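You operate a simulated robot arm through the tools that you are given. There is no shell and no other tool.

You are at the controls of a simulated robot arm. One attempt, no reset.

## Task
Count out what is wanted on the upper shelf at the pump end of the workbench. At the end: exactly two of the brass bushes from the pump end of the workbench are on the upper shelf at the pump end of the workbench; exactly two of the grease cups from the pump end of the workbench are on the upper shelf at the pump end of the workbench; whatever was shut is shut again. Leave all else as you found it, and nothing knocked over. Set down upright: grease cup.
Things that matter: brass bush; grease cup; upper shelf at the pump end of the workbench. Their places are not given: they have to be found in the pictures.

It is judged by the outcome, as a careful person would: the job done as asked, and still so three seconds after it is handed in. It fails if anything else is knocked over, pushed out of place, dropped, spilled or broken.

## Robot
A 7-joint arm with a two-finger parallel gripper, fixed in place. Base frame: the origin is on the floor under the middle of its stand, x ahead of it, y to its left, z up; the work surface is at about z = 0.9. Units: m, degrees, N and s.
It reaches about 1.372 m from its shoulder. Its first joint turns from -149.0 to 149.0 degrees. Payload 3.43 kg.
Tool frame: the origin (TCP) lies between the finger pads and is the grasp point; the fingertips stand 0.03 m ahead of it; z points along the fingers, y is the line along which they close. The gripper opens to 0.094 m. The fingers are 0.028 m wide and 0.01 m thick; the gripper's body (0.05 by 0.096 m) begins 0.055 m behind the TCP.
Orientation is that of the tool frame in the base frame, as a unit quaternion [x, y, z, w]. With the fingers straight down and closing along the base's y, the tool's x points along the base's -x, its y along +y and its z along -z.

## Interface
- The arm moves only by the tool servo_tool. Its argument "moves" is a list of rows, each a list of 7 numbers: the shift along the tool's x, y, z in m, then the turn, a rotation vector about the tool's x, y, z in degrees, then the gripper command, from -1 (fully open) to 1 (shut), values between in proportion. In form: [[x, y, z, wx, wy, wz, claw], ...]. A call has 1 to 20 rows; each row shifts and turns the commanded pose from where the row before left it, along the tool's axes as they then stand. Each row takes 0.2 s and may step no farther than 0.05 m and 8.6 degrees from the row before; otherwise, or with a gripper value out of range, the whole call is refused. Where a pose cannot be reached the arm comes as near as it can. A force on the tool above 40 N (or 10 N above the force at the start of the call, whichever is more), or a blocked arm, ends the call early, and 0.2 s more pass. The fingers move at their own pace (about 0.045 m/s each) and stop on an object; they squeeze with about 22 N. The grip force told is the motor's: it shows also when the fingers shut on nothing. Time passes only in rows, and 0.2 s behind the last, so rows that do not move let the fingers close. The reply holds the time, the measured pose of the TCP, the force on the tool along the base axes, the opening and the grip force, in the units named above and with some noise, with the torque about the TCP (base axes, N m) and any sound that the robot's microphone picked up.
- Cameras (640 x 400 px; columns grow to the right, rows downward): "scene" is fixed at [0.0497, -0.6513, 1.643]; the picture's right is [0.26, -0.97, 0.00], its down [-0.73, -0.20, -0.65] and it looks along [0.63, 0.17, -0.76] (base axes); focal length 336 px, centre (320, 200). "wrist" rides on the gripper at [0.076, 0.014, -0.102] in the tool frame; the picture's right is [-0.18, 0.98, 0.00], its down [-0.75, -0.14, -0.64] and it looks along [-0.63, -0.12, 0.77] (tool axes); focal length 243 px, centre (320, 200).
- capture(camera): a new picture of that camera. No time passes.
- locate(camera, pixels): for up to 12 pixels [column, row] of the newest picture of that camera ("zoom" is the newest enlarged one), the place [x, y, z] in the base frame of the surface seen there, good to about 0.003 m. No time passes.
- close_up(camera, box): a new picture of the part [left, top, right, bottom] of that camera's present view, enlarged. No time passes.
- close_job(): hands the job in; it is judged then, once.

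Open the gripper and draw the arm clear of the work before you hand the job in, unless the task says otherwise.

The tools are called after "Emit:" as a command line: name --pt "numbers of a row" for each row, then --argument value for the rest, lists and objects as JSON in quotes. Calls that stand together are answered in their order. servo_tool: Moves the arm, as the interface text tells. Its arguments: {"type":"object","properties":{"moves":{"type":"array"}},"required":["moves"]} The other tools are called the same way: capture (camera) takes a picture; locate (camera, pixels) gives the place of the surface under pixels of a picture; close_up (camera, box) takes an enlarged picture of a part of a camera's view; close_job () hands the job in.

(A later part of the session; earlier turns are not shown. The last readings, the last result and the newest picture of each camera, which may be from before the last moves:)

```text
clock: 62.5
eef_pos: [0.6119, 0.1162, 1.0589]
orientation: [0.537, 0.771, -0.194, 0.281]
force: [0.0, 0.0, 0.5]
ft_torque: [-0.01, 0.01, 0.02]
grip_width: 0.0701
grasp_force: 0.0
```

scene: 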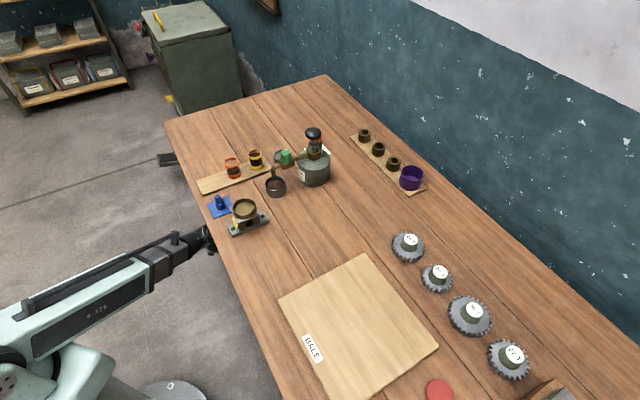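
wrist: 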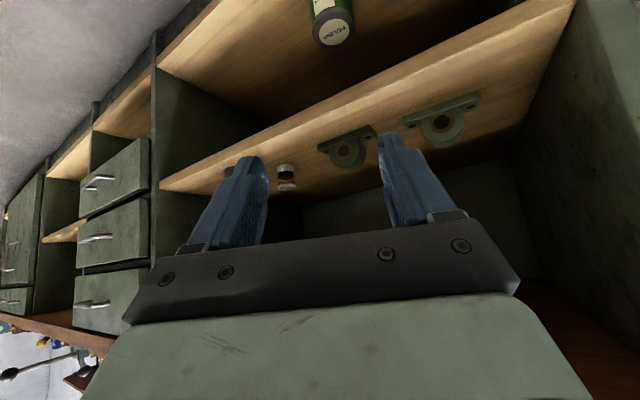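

I am back at z 1.06 in front of the bench. Next the orange cup (0.694,−0.203): I move over it.

Emit:
servo_tool --pt "-0.0275 -0.0036 0.0231 0 0 0 -0.49" --pt "-0.0275 -0.0036 0.0231 0 0 0 -0.49" --pt "-0.0275 -0.0036 0.0231 0 0 0 -0.49" --pt "-0.0275 -0.0036 0.0231 0 0 0 -0.49" --pt "-0.0275 -0.0036 0.0231 0 0 0 -0.49" --pt "-0.0275 -0.0036 0.0231 0 0 0 -0.49" --pt "-0.0275 -0.0036 0.0231 0 0 0 -0.49" --pt "-0.0275 -0.0036 0.0231 0 0 0 -0.49" --pt "-0.0275 -0.0036 0.0231 0 0 0 -0.49" --pt "0 0 0 0 0 0 -0.49"

Emit:
capture --camera "wrist"

Emit:
close_up --camera "scene" --box '[160, 80, 340, 240]'

```text
clock: 64.7
eef_pos: [0.6897, -0.1976, 1.0586]
orientation: [0.538, 0.771, -0.194, 0.281]
force: [-0.5, 0.1, -0.1]
ft_torque: [-0.01, 0.03, -0.01]
grip_width: 0.0705
grasp_force: 0.1
```

```text
taken
```

wrist: 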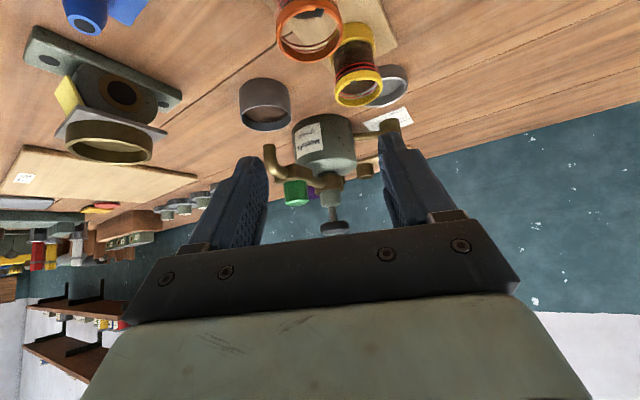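

```text
2.50 times, centred on (250, 160) of scene
```

zoom: 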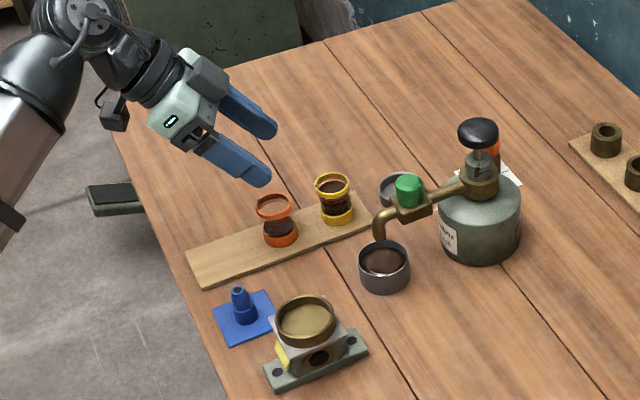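

Above the orange cup (wrist (308,30)). I check its centring with the wrist camera.

Emit:
locate --camera "wrist" --pixels '[[278, 33], [340, 30], [310, 59], [336, 88], [381, 85], [358, 103]]'

```text
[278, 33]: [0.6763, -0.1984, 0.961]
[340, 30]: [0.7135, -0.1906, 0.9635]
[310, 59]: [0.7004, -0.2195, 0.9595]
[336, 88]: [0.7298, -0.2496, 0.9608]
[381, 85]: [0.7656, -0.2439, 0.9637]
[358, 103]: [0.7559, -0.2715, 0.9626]
```

Nearly centred; I shift 3 mm sideways while lowering so the fingers straddle the orange cup.

Emit:
servo_tool --pt "0.01286 0.003 0.01532 0 0 0 -0.49" --pt "0.01286 0 0.01532 0 0 0 -0.49" --pt "0.01286 0 0.01532 0 0 0 -0.49" --pt "0.01286 0 0.01532 0 0 0 -0.49" --pt "0.00643 0 0.00766 0 0 0 -0.49" --pt "0.00643 0 0.00766 0 0 0 -0.49" --pt "0 0 0 0 0 0 -0.49"

Emit:
capture --camera "wrist"

Emit:
close_up --camera "scene" --box '[160, 110, 300, 240]'

```text
clock: 66.3
eef_pos: [0.6964, -0.1928, 0.9577]
orientation: [0.538, 0.771, -0.194, 0.281]
force: [-0.3, 0.2, 0.4]
ft_torque: [0.0, 0.02, -0.02]
grip_width: 0.0701
grasp_force: 0.1
```

```text
taken
```

wrist: 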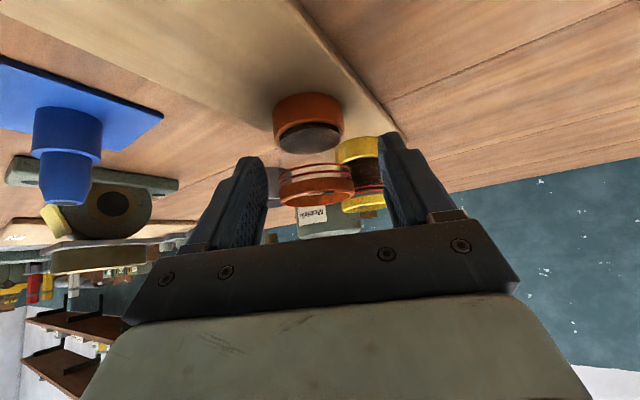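

```text
3.08 times, centred on (230, 175) of scene
```

zoom: 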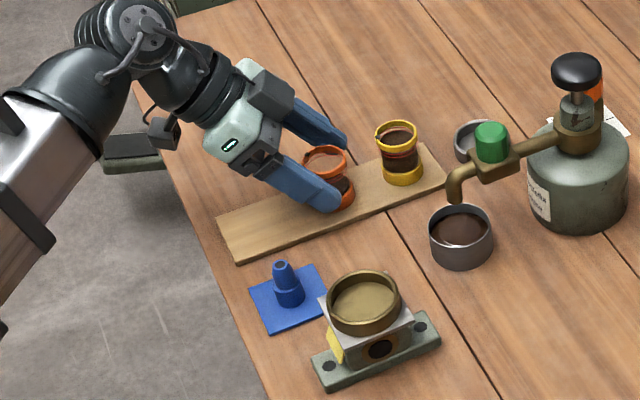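

The orange cup sits about 3 mm left of the finger mid-line. I correct that, lower the last 11 mm and close.

Emit:
servo_tool --pt "0.0024 -0.0018 0.0052 0 0 0 -0.49" --pt "0.0024 -0.0018 0.0052 0 0 0 -0.49" --pt "0 0 0 0 0 0 -0.49" --pt "0 0 0 0 0 0 0" --pt "0 0 0 0 0 0 1" --pt "0 0 0 0 0 0 1" --pt "0 0 0 0 0 0 1" --pt "0 0 0 0 0 0 1"

Emit:
capture --camera "wrist"

Emit:
close_up --camera "scene" --box '[160, 110, 300, 240]'

```text
clock: 68.1
eef_pos: [0.6954, -0.1974, 0.946]
orientation: [0.538, 0.771, -0.193, 0.281]
force: [-0.4, -1.3, -0.2]
ft_torque: [-0.01, 0.01, -0.02]
grip_width: 0.0455
grasp_force: 22.3
```

```text
taken
```

wrist: 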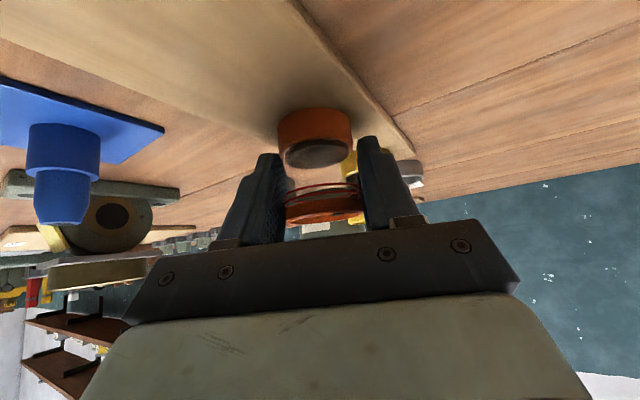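

```text
3.08 times, centred on (230, 175) of scene
```

zoom: 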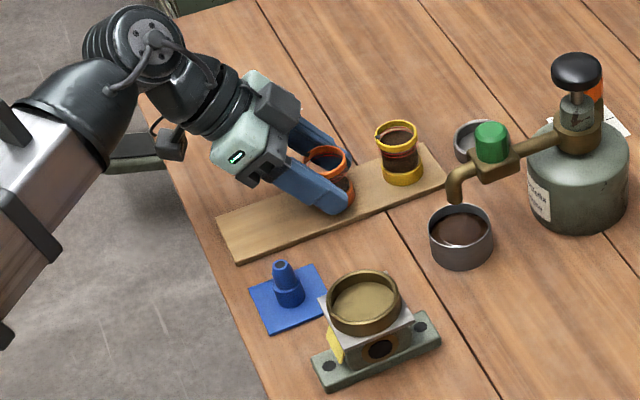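

Gripped (4.55 cm, 22 N), the yellow cup untouched. I lift it, carry it out in front of the bench and lower it, same way as before.

Emit:
servo_tool --pt "-0.00643 0 -0.00766 0 0 0 1" --pt "-0.01286 0 -0.01532 0 0 0 1" --pt "-0.01286 0 -0.01532 0 0 0 1" --pt "-0.01286 0 -0.01532 0 0 0 1" --pt "-0.01286 0 -0.01532 0 0 0 1" --pt "-0.01286 0 -0.01532 0 0 0 1" --pt "0.0138 0.0018 -0.0116 0 0 0 1" --pt "0.0277 0.0037 -0.0233 0 0 0 1" --pt "0.0277 0.0037 -0.0233 0 0 0 1" --pt "0.0277 0.0037 -0.0233 0 0 0 1" --pt "0.0277 0.0037 -0.0233 0 0 0 1" --pt "0.0277 0.0037 -0.0233 0 0 0 1" --pt "0.0277 0.0037 -0.0233 0 0 0 1" --pt "0.0277 0.0037 -0.0233 0 0 0 1" --pt "0.0277 0.0037 -0.0233 0 0 0 1" --pt "0.0138 0.0018 -0.0116 0 0 0 1" --pt "0 0 0 0 0 0 1"

Emit:
capture --camera "scene"

Emit:
servo_tool --pt "0.0112 0 0.0134 0 0 0 1" --pt "0.0225 0 0.0268 0 0 0 1" --pt "0.0225 0 0.0268 0 0 0 1" --pt "0.0225 0 0.0268 0 0 0 1" --pt "0.0225 0 0.0268 0 0 0 1" --pt "0.0225 0 0.0268 0 0 0 1" --pt "0.0225 0 0.0268 0 0 0 1" --pt "0.0225 0 0.0268 0 0 0 1" --pt "0.0225 0 0.0268 0 0 0 1" --pt "0.0225 0 0.0268 0 0 0 1" --pt "0.0225 0 0.0268 0 0 0 1" --pt "0.0225 0 0.0268 0 0 0 1" --pt "0 0 0 0 0 0 1"

Emit:
capture --camera "wrist"

```text
clock: 71.7
eef_pos: [0.6143, 0.1185, 1.0582]
orientation: [0.537, 0.771, -0.193, 0.282]
force: [-0.3, -1.1, -0.7]
ft_torque: [0.01, -0.01, -0.02]
grip_width: 0.0455
grasp_force: 22.2
```

```text
taken
```

scene: 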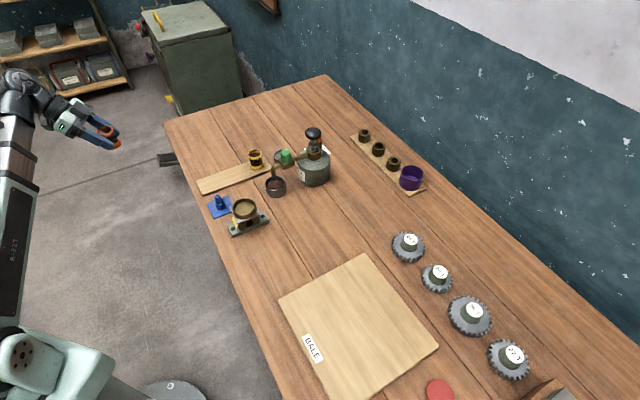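

```text
clock: 74.5
eef_pos: [0.6138, 0.1201, 0.6528]
orientation: [0.538, 0.771, -0.192, 0.282]
force: [-1.1, 1.0, -0.9]
ft_torque: [0.0, -0.01, 0.02]
grip_width: 0.0454
grasp_force: 22.0
```

```text
taken
```

wrist: 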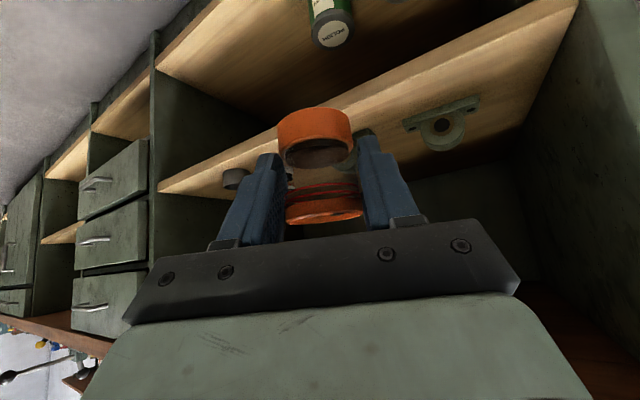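

Same place as before. I bring the orange cup in toward the right rear spot (t≈0.303), beside the white cup and clear of block 1.

Emit:
servo_tool --pt "-0.0104 -0.0088 0.013 0 0 0 1" --pt "-0.0208 -0.0176 0.0261 0 0 0 1" --pt "-0.0208 -0.0176 0.0261 0 0 0 1" --pt "-0.0208 -0.0176 0.0261 0 0 0 1" --pt "-0.0208 -0.0176 0.0261 0 0 0 1" --pt "-0.0104 -0.0088 0.013 0 0 0 1" --pt "-0.007 -0.001 0.013 0 0 0 1" --pt "-0.0139 -0.002 0.026 0 0 0 1" --pt "-0.0139 -0.002 0.026 0 0 0 1" --pt "-0.0139 -0.002 0.026 0 0 0 1" --pt "-0.0139 -0.002 0.026 0 0 0 1" --pt "-0.007 -0.001 0.013 0 0 0 1" --pt "0 0 0 0 0 0 1"

Emit:
capture --camera "wrist"

Emit:
close_up --camera "scene" --box '[100, 140, 340, 340]'

```text
clock: 77.3
eef_pos: [0.6266, -0.1951, 0.5652]
orientation: [0.538, 0.771, -0.193, 0.281]
force: [-0.6, 0.7, 0.0]
ft_torque: [-0.04, -0.03, -0.01]
grip_width: 0.0452
grasp_force: 22.0
```

```text
taken
```

wrist: 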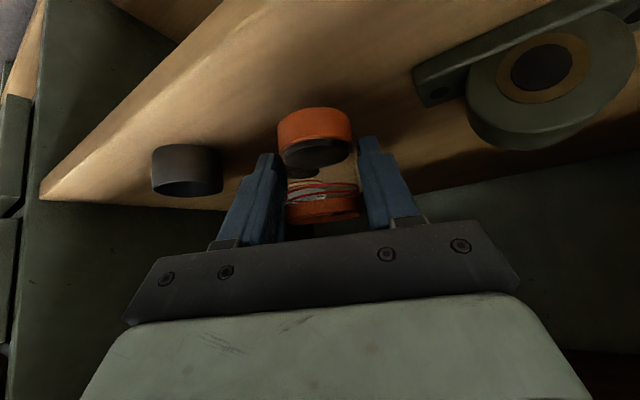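

```text
2.00 times, centred on (220, 240) of scene
```

zoom: 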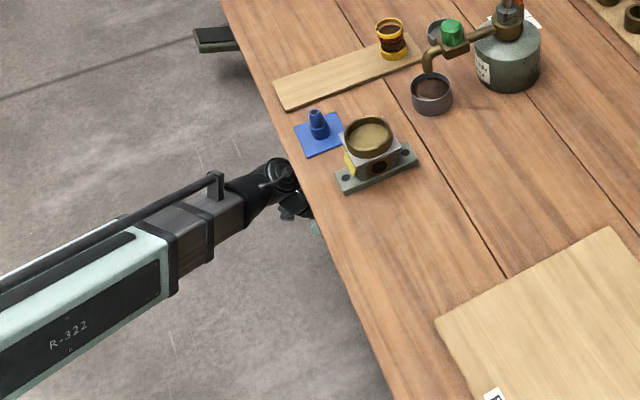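

The white cup is right behind the orange one in this view, so I first turn the hand to face square in (azimuth −45°); then a straight push in keeps about 17 mm clear on both sides.

Emit:
servo_tool --pt "0 0 0 -2.68 0 -3.19 1" --pt "0 0 0 -5.36 0 -6.38 1" --pt "0 0 0 -5.36 0 -6.38 1" --pt "0 0 0 -2.68 0 -3.19 1" --pt "0 0 0 0 0 0 1"

Emit:
capture --camera "wrist"

```text
clock: 78.5
eef_pos: [0.6259, -0.1968, 0.5654]
orientation: [0.358, 0.869, -0.128, 0.318]
force: [-0.5, 0.4, -0.8]
ft_torque: [-0.01, -0.01, 0.02]
grip_width: 0.0457
grasp_force: 22.3
```

```text
taken
```

wrist: 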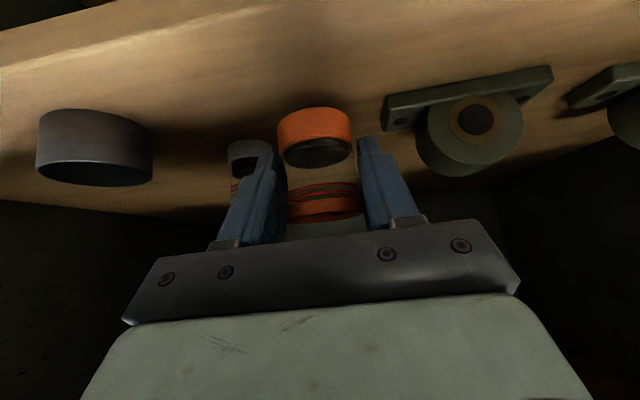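

Now square on. I verify the positions of the white cup (240,155) and of block 1's left end (385,112) from here.

Emit:
locate --camera "wrist" --pixels '[[230, 150], [245, 147], [235, 165], [384, 104], [384, 120], [425, 150], [455, 160], [120, 120], [150, 150], [255, 165]]'

Emit:
close_up --camera "wrist" --box '[200, 80, 440, 240]'

```text
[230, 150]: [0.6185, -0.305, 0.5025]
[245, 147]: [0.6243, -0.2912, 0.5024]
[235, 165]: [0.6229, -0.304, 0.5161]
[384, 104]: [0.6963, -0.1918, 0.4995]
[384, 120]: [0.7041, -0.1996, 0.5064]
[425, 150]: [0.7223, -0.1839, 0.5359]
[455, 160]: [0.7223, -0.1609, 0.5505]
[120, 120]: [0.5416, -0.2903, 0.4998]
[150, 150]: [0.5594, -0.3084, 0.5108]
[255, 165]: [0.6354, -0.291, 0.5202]
```

```text
2.50 times, centred on (320, 160) of wrist
```

zoom: 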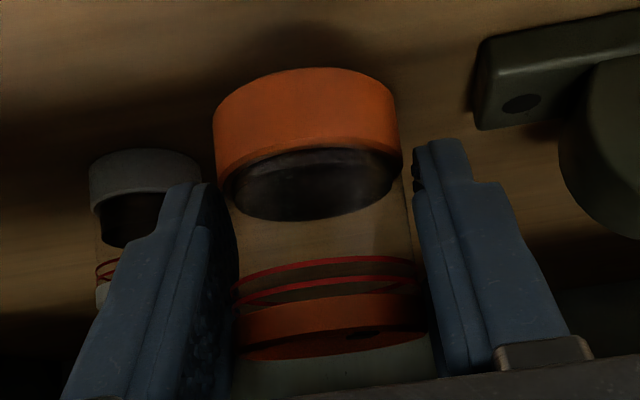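

Clearances check out (block end at t≈0.357, white cup right edge ≈0.255). I push straight in 8 cm, slightly lowering.

Emit:
servo_tool --pt "-0.0067 0 0.0072 0 0 0 1" --pt "-0.0133 0 0.0144 0 0 0 1" --pt "-0.0133 0 0.0144 0 0 0 1" --pt "-0.0133 0 0.0144 0 0 0 1" --pt "-0.0067 0 0.0072 0 0 0 1" --pt "0 0 0 0 0 0 1"

Emit:
capture --camera "wrist"

Emit:
close_up --camera "scene" --box '[100, 140, 340, 340]'

```text
clock: 79.9
eef_pos: [0.681, -0.25, 0.5578]
orientation: [0.358, 0.869, -0.128, 0.318]
force: [-0.7, -0.5, -1.3]
ft_torque: [0.03, 0.0, 0.01]
grip_width: 0.0456
grasp_force: 21.3
```

```text
taken
```

wrist: 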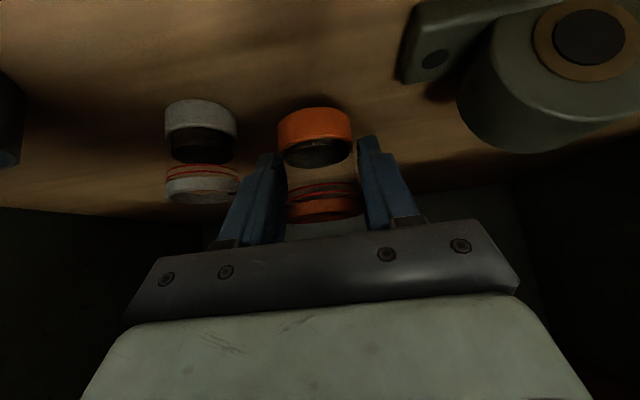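

```text
2.00 times, centred on (220, 240) of scene
```

zoom: 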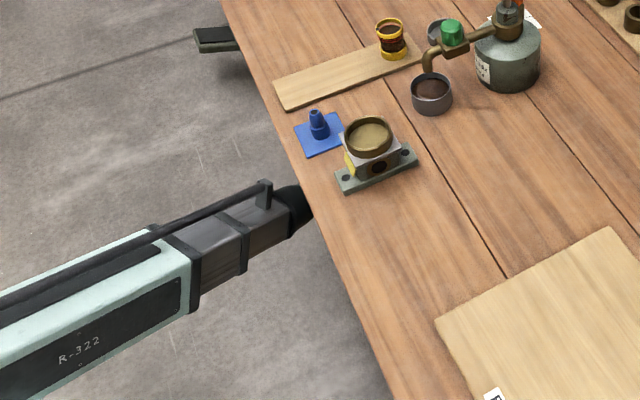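

The orange cup is beside the white one with clear space. I lower it 19 mm, then feel for contact in 1–1.5 mm steps.

Emit:
servo_tool --pt "0.00257 0 0.00306 0 0 0 1" --pt "0.00257 0 0.00306 0 0 0 1" --pt "0.00257 0 0.00306 0 0 0 1" --pt "0.00257 0 0.00306 0 0 0 1" --pt "0.00193 0 0.0023 0 0 0 1" --pt "0 0 0 0 0 0 1"

Emit:
servo_tool --pt "0.00096 0 0.00115 0 0 0 1" --pt "0 0 0 0 0 0 1"

Emit:
servo_tool --pt "0.00064 0 0.00077 0 0 0 1" --pt "0 0 0 0 0 0 1"

```text
clock: 81.3
eef_pos: [0.6823, -0.2518, 0.5356]
orientation: [0.358, 0.868, -0.128, 0.318]
force: [-0.5, 0.7, -1.3]
ft_torque: [-0.01, 0.0, -0.01]
grip_width: 0.0455
grasp_force: 21.7
```

```text
clock: 81.9
eef_pos: [0.6819, -0.2509, 0.5353]
orientation: [0.357, 0.869, -0.127, 0.317]
force: [0.7, -0.7, -1.1]
ft_torque: [0.0, 0.01, 0.01]
grip_width: 0.0455
grasp_force: 22.0
```

```text
clock: 82.5
eef_pos: [0.681, -0.25, 0.5347]
orientation: [0.358, 0.869, -0.128, 0.318]
force: [0.0, -0.7, -1.1]
ft_torque: [0.04, 0.01, 0.0]
grip_width: 0.0456
grasp_force: 21.8
```

Still hanging (−1.1 N) at z 0.535; I continue in 1 mm steps.

Emit:
servo_tool --pt "0.00064 0 0.00077 0 0 0 1" --pt "0 0 0 0 0 0 1"

Emit:
servo_tool --pt "0.00064 0 0.00077 0 0 0 1" --pt "0 0 0 0 0 0 1"

```text
clock: 83.1
eef_pos: [0.6808, -0.2494, 0.5351]
orientation: [0.358, 0.869, -0.128, 0.318]
force: [0.2, -0.5, -1.7]
ft_torque: [0.0, -0.03, -0.04]
grip_width: 0.0456
grasp_force: 21.9
```

```text
clock: 83.7
eef_pos: [0.6812, -0.2505, 0.5327]
orientation: [0.357, 0.869, -0.127, 0.318]
force: [-0.4, 0.2, -1.3]
ft_torque: [-0.01, -0.03, -0.02]
grip_width: 0.0455
grasp_force: 22.1
```

No contact yet; another two single-millimetre steps.

Emit:
servo_tool --pt "0.00064 0 0.00077 0 0 0 1" --pt "0 0 0 0 0 0 1"

Emit:
servo_tool --pt "0.00064 0 0.00077 0 0 0 1" --pt "0 0 0 0 0 0 1"

```text
clock: 84.3
eef_pos: [0.6816, -0.251, 0.5316]
orientation: [0.357, 0.868, -0.129, 0.32]
force: [2.6, -2.7, 11.3]
ft_torque: [-0.16, 0.05, 0.05]
grip_width: 0.0455
grasp_force: 21.9
```

```text
clock: 84.9
eef_pos: [0.6813, -0.2495, 0.5315]
orientation: [0.356, 0.869, -0.127, 0.319]
force: [3.2, -0.3, 18.4]
ft_torque: [-0.08, -0.01, 0.02]
grip_width: 0.0459
grasp_force: 22.8
```

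Contact at z≈0.532. I ease up 2 mm and open slightly.

Emit:
servo_tool --pt "-0.00115 0 -0.00138 0 0 0 1" --pt "0 0 0 0 0 0 0.03" --pt "0 0 0 0 0 0 -0.1" --pt "0 0 0 0 0 0 -0.234" --pt "0 0 0 0 0 0 -0.234"

Emit:
capture --camera "wrist"

```text
clock: 86.1
eef_pos: [0.6806, -0.2514, 0.5329]
orientation: [0.358, 0.869, -0.128, 0.317]
force: [0.4, -0.2, 0.5]
ft_torque: [0.01, 0.01, 0.0]
grip_width: 0.058
grasp_force: 0.2
```

```text
taken
```

wrist: 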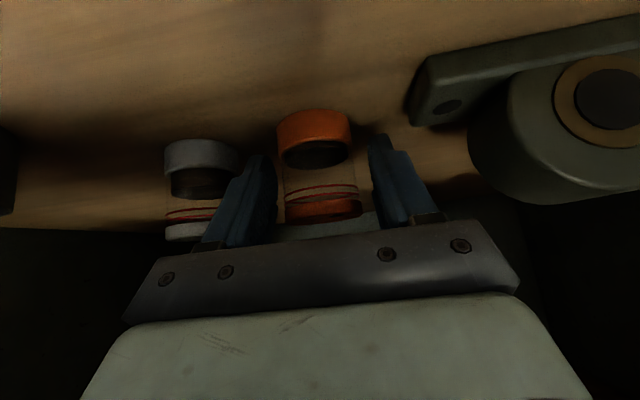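

Both cups stand on the upper shelf. I back out straight, turn to azimuth −70° again and retrace the way out and up.

Emit:
servo_tool --pt "0.0077 0 -0.0064 0 0 0 -0.234" --pt "0.0115 0 -0.0096 0 0 0 -0.234" --pt "0.0153 0 -0.0129 0 0 0 -0.234" --pt "0.0153 0 -0.0129 0 0 0 -0.234" --pt "0.0153 0 -0.0129 0 0 0 -0.234" --pt "0 0 0 0 0 0 -0.234"

Emit:
capture --camera "wrist"

```text
clock: 87.5
eef_pos: [0.6227, -0.1891, 0.5309]
orientation: [0.357, 0.869, -0.129, 0.318]
force: [0.5, 0.4, 1.3]
ft_torque: [-0.03, 0.04, 0.01]
grip_width: 0.0582
grasp_force: 0.1
```

```text
taken
```

wrist: 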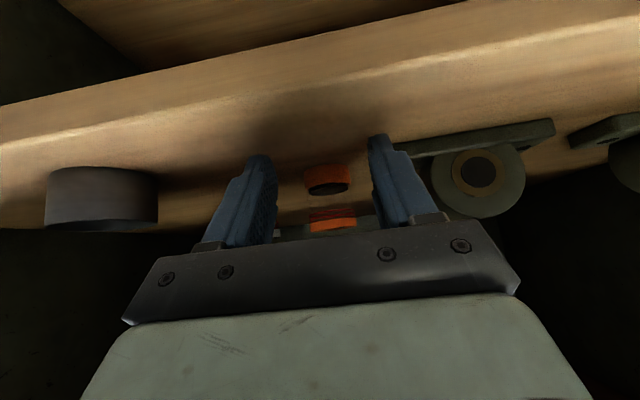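

The orange cup stands too. I turn back to −70°, go out and up.

Emit:
servo_tool --pt "0 0 0 5.36 0 6.38 -0.3" --pt "0 0 0 5.36 0 6.38 -0.3" --pt "0 0 0 5.36 0 6.38 -0.3" --pt "0.0108 0.0022 -0.0378 0 0 0 -0.3" --pt "0.0108 0.0022 -0.0378 0 0 0 -0.3" --pt "0.0108 0.0022 -0.0378 0 0 0 -0.3" --pt "0.0108 0.0022 -0.0378 0 0 0 -0.3" --pt "0.0204 0.0179 -0.0265 0 0 0 -0.3" --pt "0.0204 0.0179 -0.0265 0 0 0 -0.3" --pt "0.0204 0.0179 -0.0265 0 0 0 -0.3" --pt "0.0204 0.0179 -0.0265 0 0 0 -0.3" --pt "0.0204 0.0179 -0.0265 0 0 0 -0.3" --pt "0 0 0 0 0 0 -0.3"

Emit:
capture --camera "wrist"

Emit:
close_up --camera "wrist" --box '[150, 80, 500, 260]'

```text
clock: 90.3
eef_pos: [0.6125, 0.1166, 0.6548]
orientation: [0.538, 0.771, -0.193, 0.281]
force: [-0.2, 0.3, 0.5]
ft_torque: [-0.02, 0.01, 0.01]
grip_width: 0.0612
grasp_force: 0.1
```

```text
taken
```

wrist: 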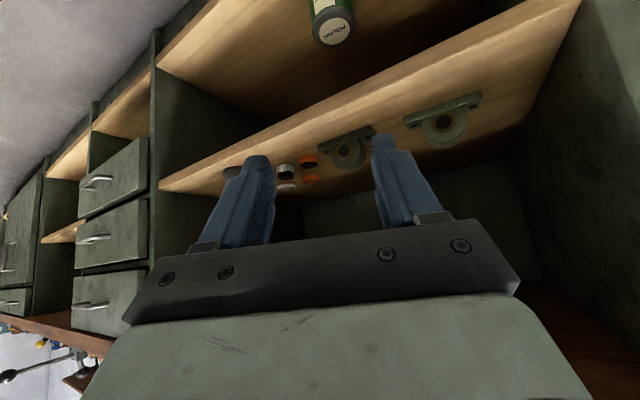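

```text
1.83 times, centred on (325, 170) of wrist
```

zoom: 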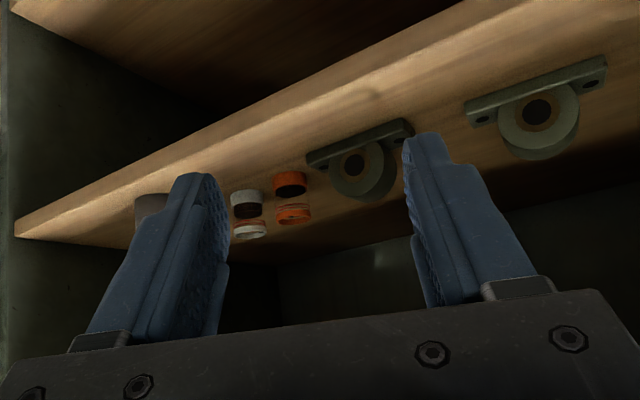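

Both cups stand upright on the shelf. Next the bushes: I go up in front of the bench, forward over it at z≈1.06, and turn the hand to azimuth −40°, rising above the pump's height.

Emit:
servo_tool --pt "-0.026 0 -0.031 0 0 0 -0.3" --pt "-0.026 0 -0.031 0 0 0 -0.3" --pt "-0.026 0 -0.031 0 0 0 -0.3" --pt "-0.026 0 -0.031 0 0 0 -0.3" --pt "-0.026 0 -0.031 0 0 0 -0.3" --pt "-0.026 0 -0.031 0 0 0 -0.3" --pt "-0.026 0 -0.031 0 0 0 -0.3" --pt "-0.026 0 -0.031 0 0 0 -0.3" --pt "-0.026 0 -0.031 0 0 0 -0.3" --pt "-0.026 0 -0.031 0 0 0 -0.3" --pt "-0.028 0.0061 0.0235 0 0 0 -0.3" --pt "-0.028 0.0061 0.0235 0 0 0 -0.3" --pt "-0.028 0.0061 0.0235 0 0 0 -0.3" --pt "-0.028 0.0061 0.0235 0 0 0 -0.3" --pt "-0.028 0.0061 0.0235 0 0 0 -0.3" --pt "-0.028 0.0061 0.0235 0 0 0 -0.3" --pt "-0.028 0.0061 0.0235 0 0 0 -0.3" --pt "0 0 0 0 0 0 -0.3"

Emit:
servo_tool --pt "-0.0129 0 -0.0153 0 0 0 -0.15" --pt "-0.0129 0 -0.0153 0 0 0 -0.15" --pt "-0.0129 0 -0.0153 0 0 0 -0.15" --pt "-0.0129 0 -0.0153 0 0 0 -0.15" --pt "0 0 0 -4.82 0 -5.75 -0.15" --pt "0 0 0 -4.82 0 -5.75 -0.15" --pt "0 0 0 -4.82 0 -5.75 -0.15" --pt "0 0 0 -4.82 0 -5.75 -0.15" --pt "0 0 0 0 0 0 -0.15"

Emit:
capture --camera "wrist"

Emit:
capture --camera "scene"

```text
clock: 94.1
eef_pos: [0.7404, -0.1072, 1.0582]
orientation: [0.538, 0.771, -0.193, 0.28]
force: [0.4, 0.5, -0.5]
ft_torque: [0.0, -0.01, 0.05]
grip_width: 0.0611
grasp_force: 0.1
```

```text
clock: 96.1
eef_pos: [0.7397, -0.108, 1.1415]
orientation: [0.318, 0.884, -0.115, 0.324]
force: [0.5, -0.3, -0.2]
ft_torque: [0.0, 0.0, -0.03]
grip_width: 0.0544
grasp_force: 0.0
```

```text
taken
```

wrist: 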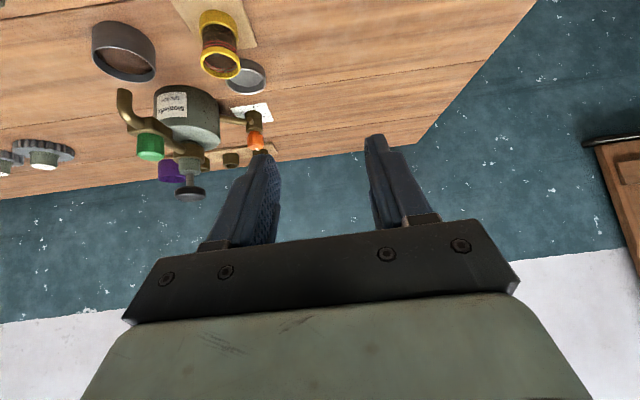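

```text
taken
```

scene: 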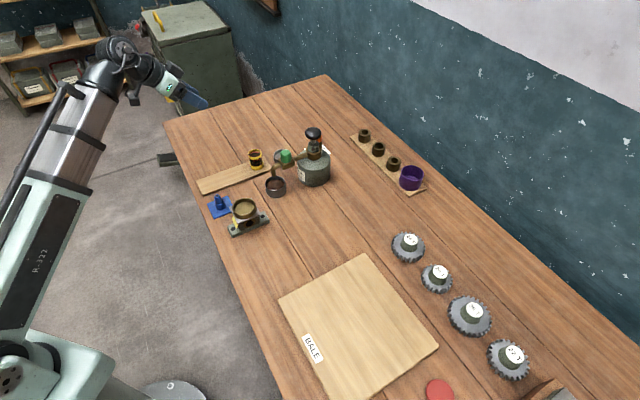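

Now at azimuth −40°, z 1.14. I locate the orange tap and pump knob from here to plan the passage past the pump.

Emit:
locate --camera "wrist" --pixels '[[254, 140], [254, 122], [190, 193], [178, 190], [203, 193], [150, 150], [127, 105], [190, 168], [175, 118], [213, 120], [230, 160]]'

Emit:
close_up --camera "wrist" --box '[80, 60, 320, 220]'

```text
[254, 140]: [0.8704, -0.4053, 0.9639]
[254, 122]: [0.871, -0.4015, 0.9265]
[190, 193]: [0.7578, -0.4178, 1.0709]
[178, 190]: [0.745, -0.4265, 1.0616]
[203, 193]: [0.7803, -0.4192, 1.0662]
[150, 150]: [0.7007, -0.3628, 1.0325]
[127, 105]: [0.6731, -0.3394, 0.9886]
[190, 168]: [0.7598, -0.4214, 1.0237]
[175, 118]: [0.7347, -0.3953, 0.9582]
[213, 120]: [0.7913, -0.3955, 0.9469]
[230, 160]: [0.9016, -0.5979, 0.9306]
```

```text
2.50 times, centred on (200, 140) of wrist
```

zoom: 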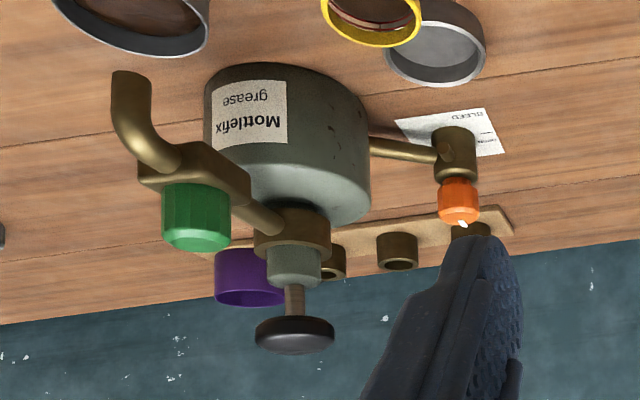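

The tap top is at z≈0.98 and the knob at (0.763,−0.437,1.07). I pass on the robot's side of the pump to the right (t≈0.06), then go forward past it to the bush nearest the bowl.

Emit:
servo_tool --pt "-0.0064 -0.0397 0.0053 0 0 0 -0.15" --pt "-0.0064 -0.0397 0.0053 0 0 0 -0.15" --pt "-0.0064 -0.0397 0.0053 0 0 0 -0.15" --pt "-0.0064 -0.0397 0.0053 0 0 0 -0.15" --pt "-0.0064 -0.0397 0.0053 0 0 0 -0.15" --pt "-0.0064 -0.0397 0.0053 0 0 0 -0.15" --pt "-0.0064 -0.0397 0.0053 0 0 0 -0.15" --pt "-0.0064 -0.0397 0.0053 0 0 0 -0.15" --pt "-0.0064 -0.0397 0.0053 0 0 0 -0.15" --pt "-0.0064 -0.0397 0.0053 0 0 0 -0.15" --pt "0 0 0 0 0 0 -0.15"

Emit:
capture --camera "scene"

Emit:
capture --camera "wrist"

```text
clock: 98.5
eef_pos: [0.5476, -0.4616, 1.142]
orientation: [0.32, 0.883, -0.115, 0.323]
force: [0.3, 0.4, 0.3]
ft_torque: [-0.02, 0.01, 0.0]
grip_width: 0.0541
grasp_force: 0.0
```

```text
taken
```

scene: 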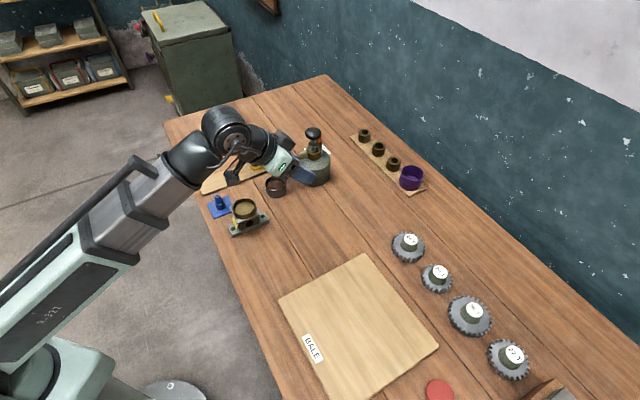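

```text
taken
```

wrist: 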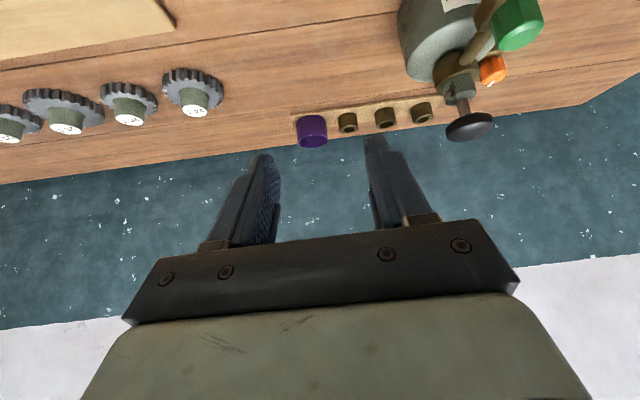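

Clear of the pump on its right side. Now forward above the bush next to the bowl, staying at z 1.14.

Emit:
servo_tool --pt "-0.0276 0.0 0.0231 0 0 0 -0.15" --pt "-0.0276 0.0 0.0231 0 0 0 -0.15" --pt "-0.0276 0.0 0.0231 0 0 0 -0.15" --pt "-0.0276 0.0 0.0231 0 0 0 -0.15" --pt "-0.0276 0.0 0.0231 0 0 0 -0.15" --pt "-0.0276 0.0068 0.0231 0 0 0 -0.15" --pt "-0.0276 0.0068 0.0231 0 0 0 -0.15" --pt "-0.0276 0.0068 0.0231 0 0 0 -0.15" --pt "-0.0276 0.0068 0.0231 0 0 0 -0.15" --pt "-0.0276 0.0068 0.0231 0 0 0 -0.15" --pt "0 0 0 0 0 0 -0.15"

Emit:
capture --camera "wrist"

Emit:
close_up --camera "scene" --box '[240, 60, 460, 240]'

```text
clock: 100.9
eef_pos: [0.8458, -0.6721, 1.138]
orientation: [0.32, 0.883, -0.115, 0.323]
force: [0.4, 0.0, 0.8]
ft_torque: [-0.03, 0.01, 0.01]
grip_width: 0.054
grasp_force: 0.2
```

```text
taken
```

wrist: 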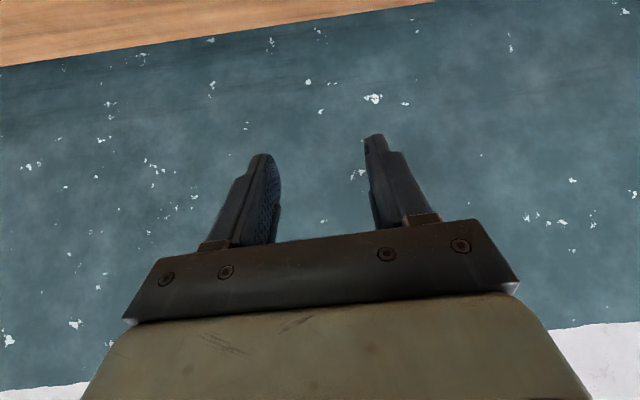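

```text
2.22 times, centred on (350, 150) of scene
```

zoom: 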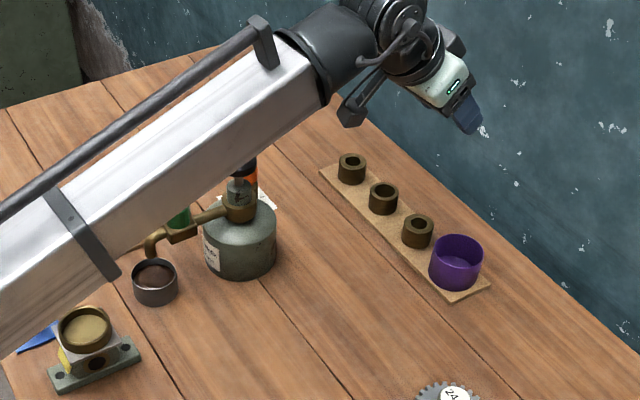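

TCP is at (0.846,−0.672), within 6 mm of the wanted spot above the bush; boom is to the right of the pump knob. I correct and descend to z≈1.0, then check from the scene camera.

Emit:
servo_tool --pt "0.0031 0.0059 -0.0026 0 0 0 -0.15" --pt "0.0127 0 0.0151 0 0 0 -0.15" --pt "0.0127 0 0.0151 0 0 0 -0.15" --pt "0.0127 0 0.0151 0 0 0 -0.15" --pt "0.0127 0 0.0151 0 0 0 -0.15" --pt "0.0127 0 0.0151 0 0 0 -0.15" --pt "0.0127 0 0.0151 0 0 0 -0.15" --pt "0.0127 0 0.0151 0 0 0 -0.15" --pt "0 0 0 0 0 0 -0.15"

Emit:
capture --camera "wrist"

Emit:
close_up --camera "scene" --box '[240, 60, 460, 240]'

```text
clock: 102.9
eef_pos: [0.8452, -0.6639, 1.0026]
orientation: [0.32, 0.883, -0.116, 0.323]
force: [-0.2, -0.2, -0.3]
ft_torque: [-0.01, -0.02, 0.02]
grip_width: 0.054
grasp_force: 0.1
```

```text
taken
```

wrist: 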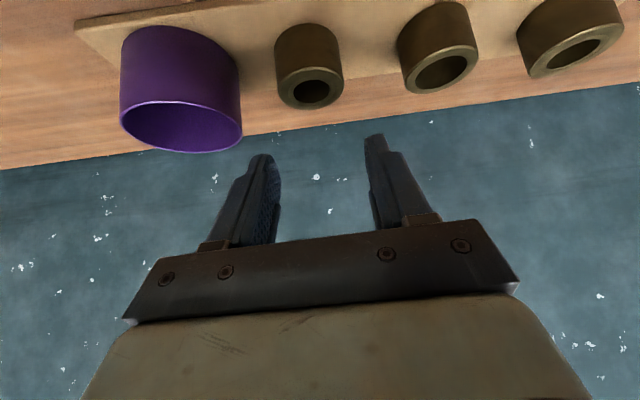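

```text
2.22 times, centred on (350, 150) of scene
```

zoom: 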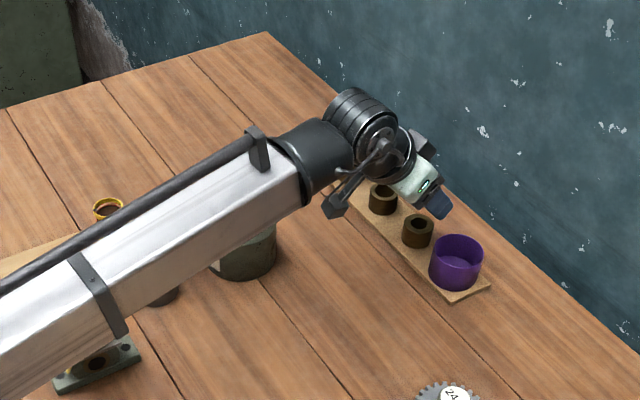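

The wrist camera now shows the bush nearest the bowl at (310,85) between the finger lines. I check its position and the bowl's near edge.

Emit:
locate --camera "wrist" --pixels '[[280, 88], [341, 86], [311, 106], [310, 70], [285, 45], [335, 42], [238, 100], [241, 130], [403, 75], [120, 105]]'

```text
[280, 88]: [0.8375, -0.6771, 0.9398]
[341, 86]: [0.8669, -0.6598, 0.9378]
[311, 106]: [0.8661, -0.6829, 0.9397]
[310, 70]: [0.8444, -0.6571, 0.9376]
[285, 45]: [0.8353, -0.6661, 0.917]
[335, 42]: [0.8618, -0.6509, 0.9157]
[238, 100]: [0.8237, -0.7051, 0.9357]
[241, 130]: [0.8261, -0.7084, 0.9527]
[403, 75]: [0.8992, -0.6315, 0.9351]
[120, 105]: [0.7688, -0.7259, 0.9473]
```

Bush centre (0.854,−0.670) is 12 mm ahead of the TCP, as wanted. I descend 4 cm, look, then the rest.

Emit:
servo_tool --pt "0.00643 0 0.00766 0 0 0 -0.15" --pt "0.00643 0 0.00766 0 0 0 -0.15" --pt "0.00643 0 0.00766 0 0 0 -0.15" --pt "0.00643 0 0.00766 0 0 0 -0.15" --pt "0 0 0 0 0 0 -0.15"

Emit:
capture --camera "wrist"

Emit:
close_up --camera "scene" --box '[300, 90, 440, 210]'

```text
clock: 104.1
eef_pos: [0.8458, -0.6631, 0.9625]
orientation: [0.32, 0.883, -0.115, 0.323]
force: [0.5, -0.6, -0.4]
ft_torque: [-0.01, 0.0, 0.01]
grip_width: 0.0541
grasp_force: 0.1
```

```text
taken
```

wrist: 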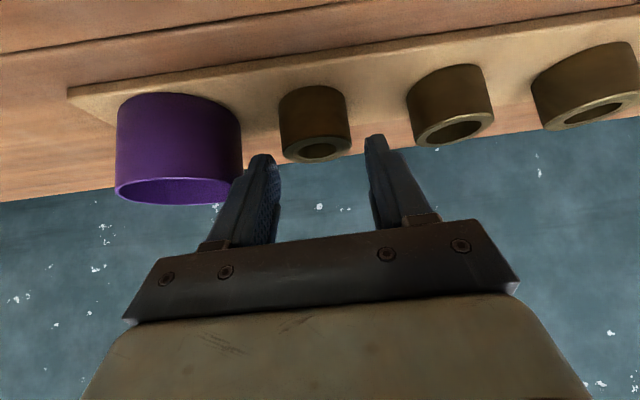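

```text
3.33 times, centred on (370, 150) of scene
```

zoom: 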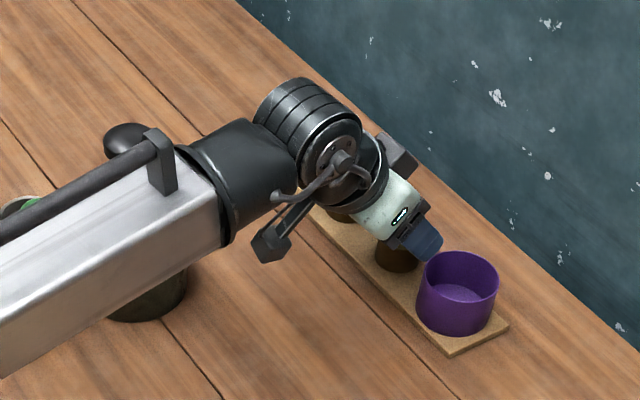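

Fingers are lined up either side of the bush, about 1 cm off the bowl. I lower the last 17 mm and close on the bush.

Emit:
servo_tool --pt "0.00563 0.001 0.0067 0 0 0 -0.15" --pt "0.00563 0 0.0067 0 0 0 -0.15" --pt "0 0 0 0 0 0 -0.15"

Emit:
capture --camera "wrist"

```text
clock: 104.9
eef_pos: [0.8467, -0.6627, 0.9434]
orientation: [0.319, 0.884, -0.114, 0.323]
force: [-0.3, -0.4, 0.5]
ft_torque: [0.01, 0.01, 0.01]
grip_width: 0.0542
grasp_force: 0.0
```

```text
taken
```

wrist: 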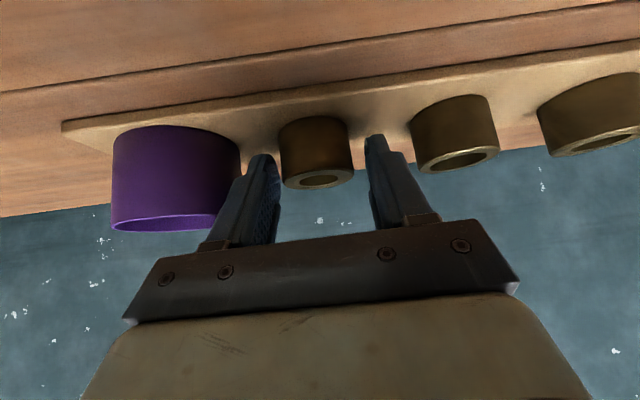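

The bush stands between the fingertips. I close now.

Emit:
servo_tool --pt "0 0 0 0 0 0 0.1" --pt "0 0 0 0 0 0 0.5" --pt "0 0 0 0 0 0 1" --pt "0 0 0 0 0 0 1" --pt "0 0 0 0 0 0 1"

Emit:
capture --camera "wrist"

```text
clock: 106.1
eef_pos: [0.8467, -0.6626, 0.945]
orientation: [0.32, 0.884, -0.115, 0.322]
force: [0.1, -0.5, 1.0]
ft_torque: [-0.05, 0.03, 0.0]
grip_width: 0.0414
grasp_force: 22.1
```

```text
taken
```

wrist: 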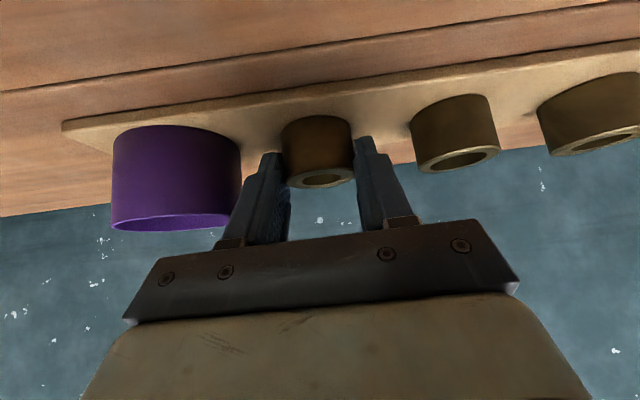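

Gripped at 4.1 cm, 22 N. I lift 6 cm and check.

Emit:
servo_tool --pt "-0.00321 0 -0.00383 0 0 0 1" --pt "-0.00643 0 -0.00766 0 0 0 1" --pt "-0.00964 0 -0.01149 0 0 0 1" --pt "-0.00964 0 -0.01149 0 0 0 1" --pt "-0.00964 0 -0.01149 0 0 0 1" --pt "0 0 0 0 0 0 1"

Emit:
capture --camera "wrist"

Emit:
close_up --camera "scene" --box '[240, 60, 460, 240]'

```text
clock: 107.5
eef_pos: [0.8479, -0.663, 1.0075]
orientation: [0.321, 0.883, -0.115, 0.323]
force: [-0.2, 0.6, -2.1]
ft_torque: [0.02, 0.04, -0.01]
grip_width: 0.0411
grasp_force: 22.4
```

```text
taken
```

wrist: 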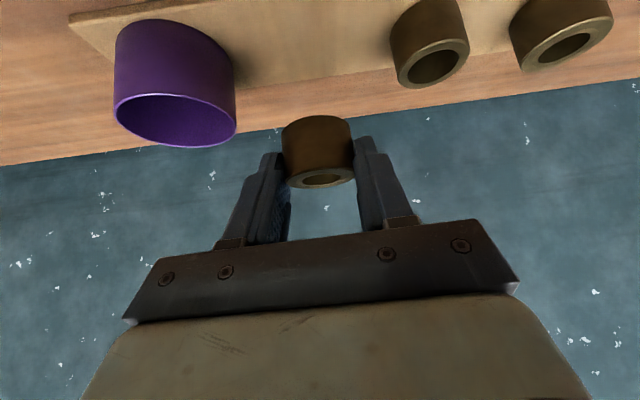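

```text
2.22 times, centred on (350, 150) of scene
```

zoom: 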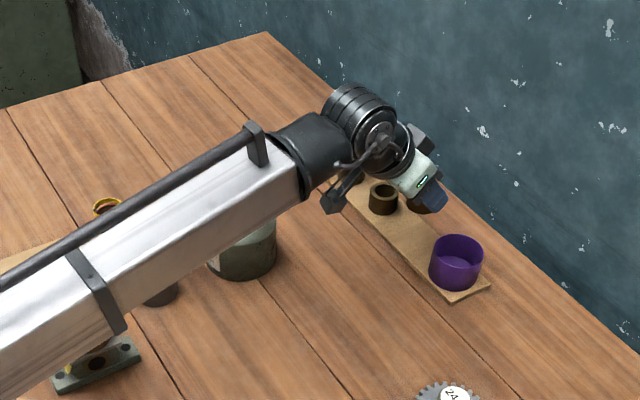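

Bush lifted cleanly, others undisturbed. I raise to z 1.14 and go back past the pump the same way.

Emit:
servo_tool --pt "-0.0212 0 -0.0253 0 0 0 1" --pt "-0.0212 0 -0.0253 0 0 0 1" --pt "-0.0212 0 -0.0253 0 0 0 1" --pt "-0.0212 0 -0.0253 0 0 0 1" --pt "0.027 -0.0074 -0.0227 0 0 0 1" --pt "0.027 -0.0074 -0.0227 0 0 0 1" --pt "0.027 -0.0074 -0.0227 0 0 0 1" --pt "0.027 -0.0074 -0.0227 0 0 0 1" --pt "0.027 -0.0074 -0.0227 0 0 0 1" --pt "0.027 0 -0.0227 0 0 0 1" --pt "0.027 0 -0.0227 0 0 0 1" --pt "0.027 0 -0.0227 0 0 0 1" --pt "0.027 0 -0.0227 0 0 0 1" --pt "0.027 0 -0.0227 0 0 0 1" --pt "0 0 0 0 0 0 1"

Emit:
capture --camera "scene"

```text
clock: 110.7
eef_pos: [0.5538, -0.4665, 1.139]
orientation: [0.32, 0.883, -0.115, 0.323]
force: [-0.3, -0.1, -1.1]
ft_torque: [0.04, 0.01, 0.03]
grip_width: 0.0412
grasp_force: 22.1
```

```text
taken
```

scene: 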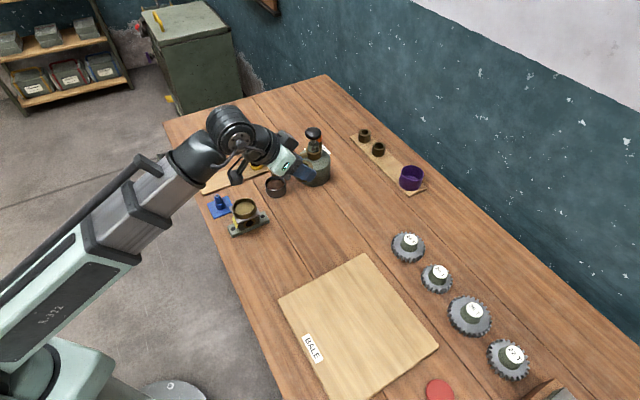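

Past the pump. I swing back left over the bench front area, turn to azimuth −70° and lower to z 1.06.

Emit:
servo_tool --pt "0.0065 0.0395 -0.0055 0 0 0 1" --pt "0.0065 0.0395 -0.0055 0 0 0 1" --pt "0.0065 0.0395 -0.0055 0 0 0 1" --pt "0.0065 0.0395 -0.0055 0 0 0 1" --pt "0.0065 0.0395 -0.0055 0 0 0 1" --pt "0.0065 0.0395 -0.0055 0 0 0 1" --pt "0.0065 0.0395 -0.0055 0 0 0 1" --pt "0.0065 0.0395 -0.0055 0 0 0 1" --pt "0.0065 0.0395 -0.0055 0 0 0 1" --pt "0.0065 0.0395 -0.0055 0 0 0 1" --pt "0 0 0 4.82 0 5.75 1" --pt "0 0 0 4.82 0 5.75 1" --pt "0 0 0 4.82 0 5.75 1" --pt "0 0 0 4.82 0 5.75 1" --pt "0.0129 0 0.0153 0 0 0 1" --pt "0.0129 0 0.0153 0 0 0 1" --pt "0.0129 0 0.0153 0 0 0 1" --pt "0.0129 0 0.0153 0 0 0 1" --pt "0 0 0 0 0 0 1"

Emit:
capture --camera "wrist"

```text
clock: 114.7
eef_pos: [0.7399, -0.106, 1.0586]
orientation: [0.538, 0.771, -0.193, 0.281]
force: [-0.5, 0.5, -1.1]
ft_torque: [0.01, 0.04, -0.03]
grip_width: 0.0411
grasp_force: 22.2
```

```text
taken
```

wrist: 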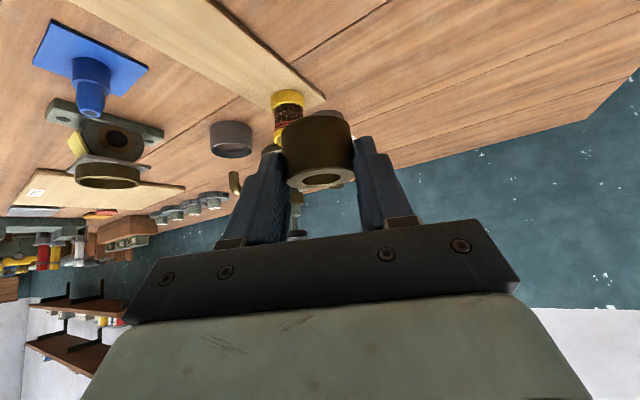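

Held well. I carry it out in front of the bench and down to shelf level.

Emit:
servo_tool --pt "0.0279 -0.0057 -0.0234 0 0 0 1" --pt "0.0279 -0.0057 -0.0234 0 0 0 1" --pt "0.0279 -0.0057 -0.0234 0 0 0 1" --pt "0.0279 -0.0057 -0.0234 0 0 0 1" --pt "0.0279 -0.0057 -0.0234 0 0 0 1" --pt "0.0279 -0.0057 -0.0234 0 0 0 1" --pt "0.0279 -0.0057 -0.0234 0 0 0 1" --pt "0.0219 0 0.026 0 0 0 1" --pt "0.0219 0 0.026 0 0 0 1" --pt "0.0219 0 0.026 0 0 0 1" --pt "0.0219 0 0.026 0 0 0 1" --pt "0.0219 0 0.026 0 0 0 1" --pt "0.0219 0 0.026 0 0 0 1" --pt "0.0219 0 0.026 0 0 0 1" --pt "0.0219 0 0.026 0 0 0 1" --pt "0.0219 0 0.026 0 0 0 1" --pt "0.0219 0 0.026 0 0 0 1" --pt "0.0219 0 0.026 0 0 0 1" --pt "0.0219 0 0.026 0 0 0 1" --pt "0 0 0 0 0 0 1"

Emit:
capture --camera "wrist"

```text
clock: 118.9
eef_pos: [0.6136, 0.1207, 0.6512]
orientation: [0.538, 0.771, -0.193, 0.281]
force: [-1.2, 0.3, -1.9]
ft_torque: [0.01, 0.03, -0.03]
grip_width: 0.0413
grasp_force: 22.0
```

```text
taken
```

wrist: 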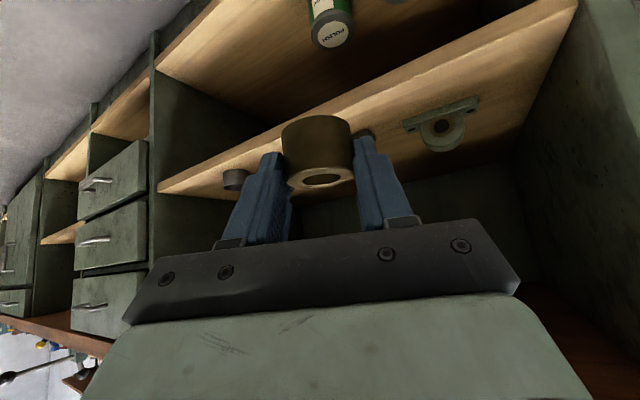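

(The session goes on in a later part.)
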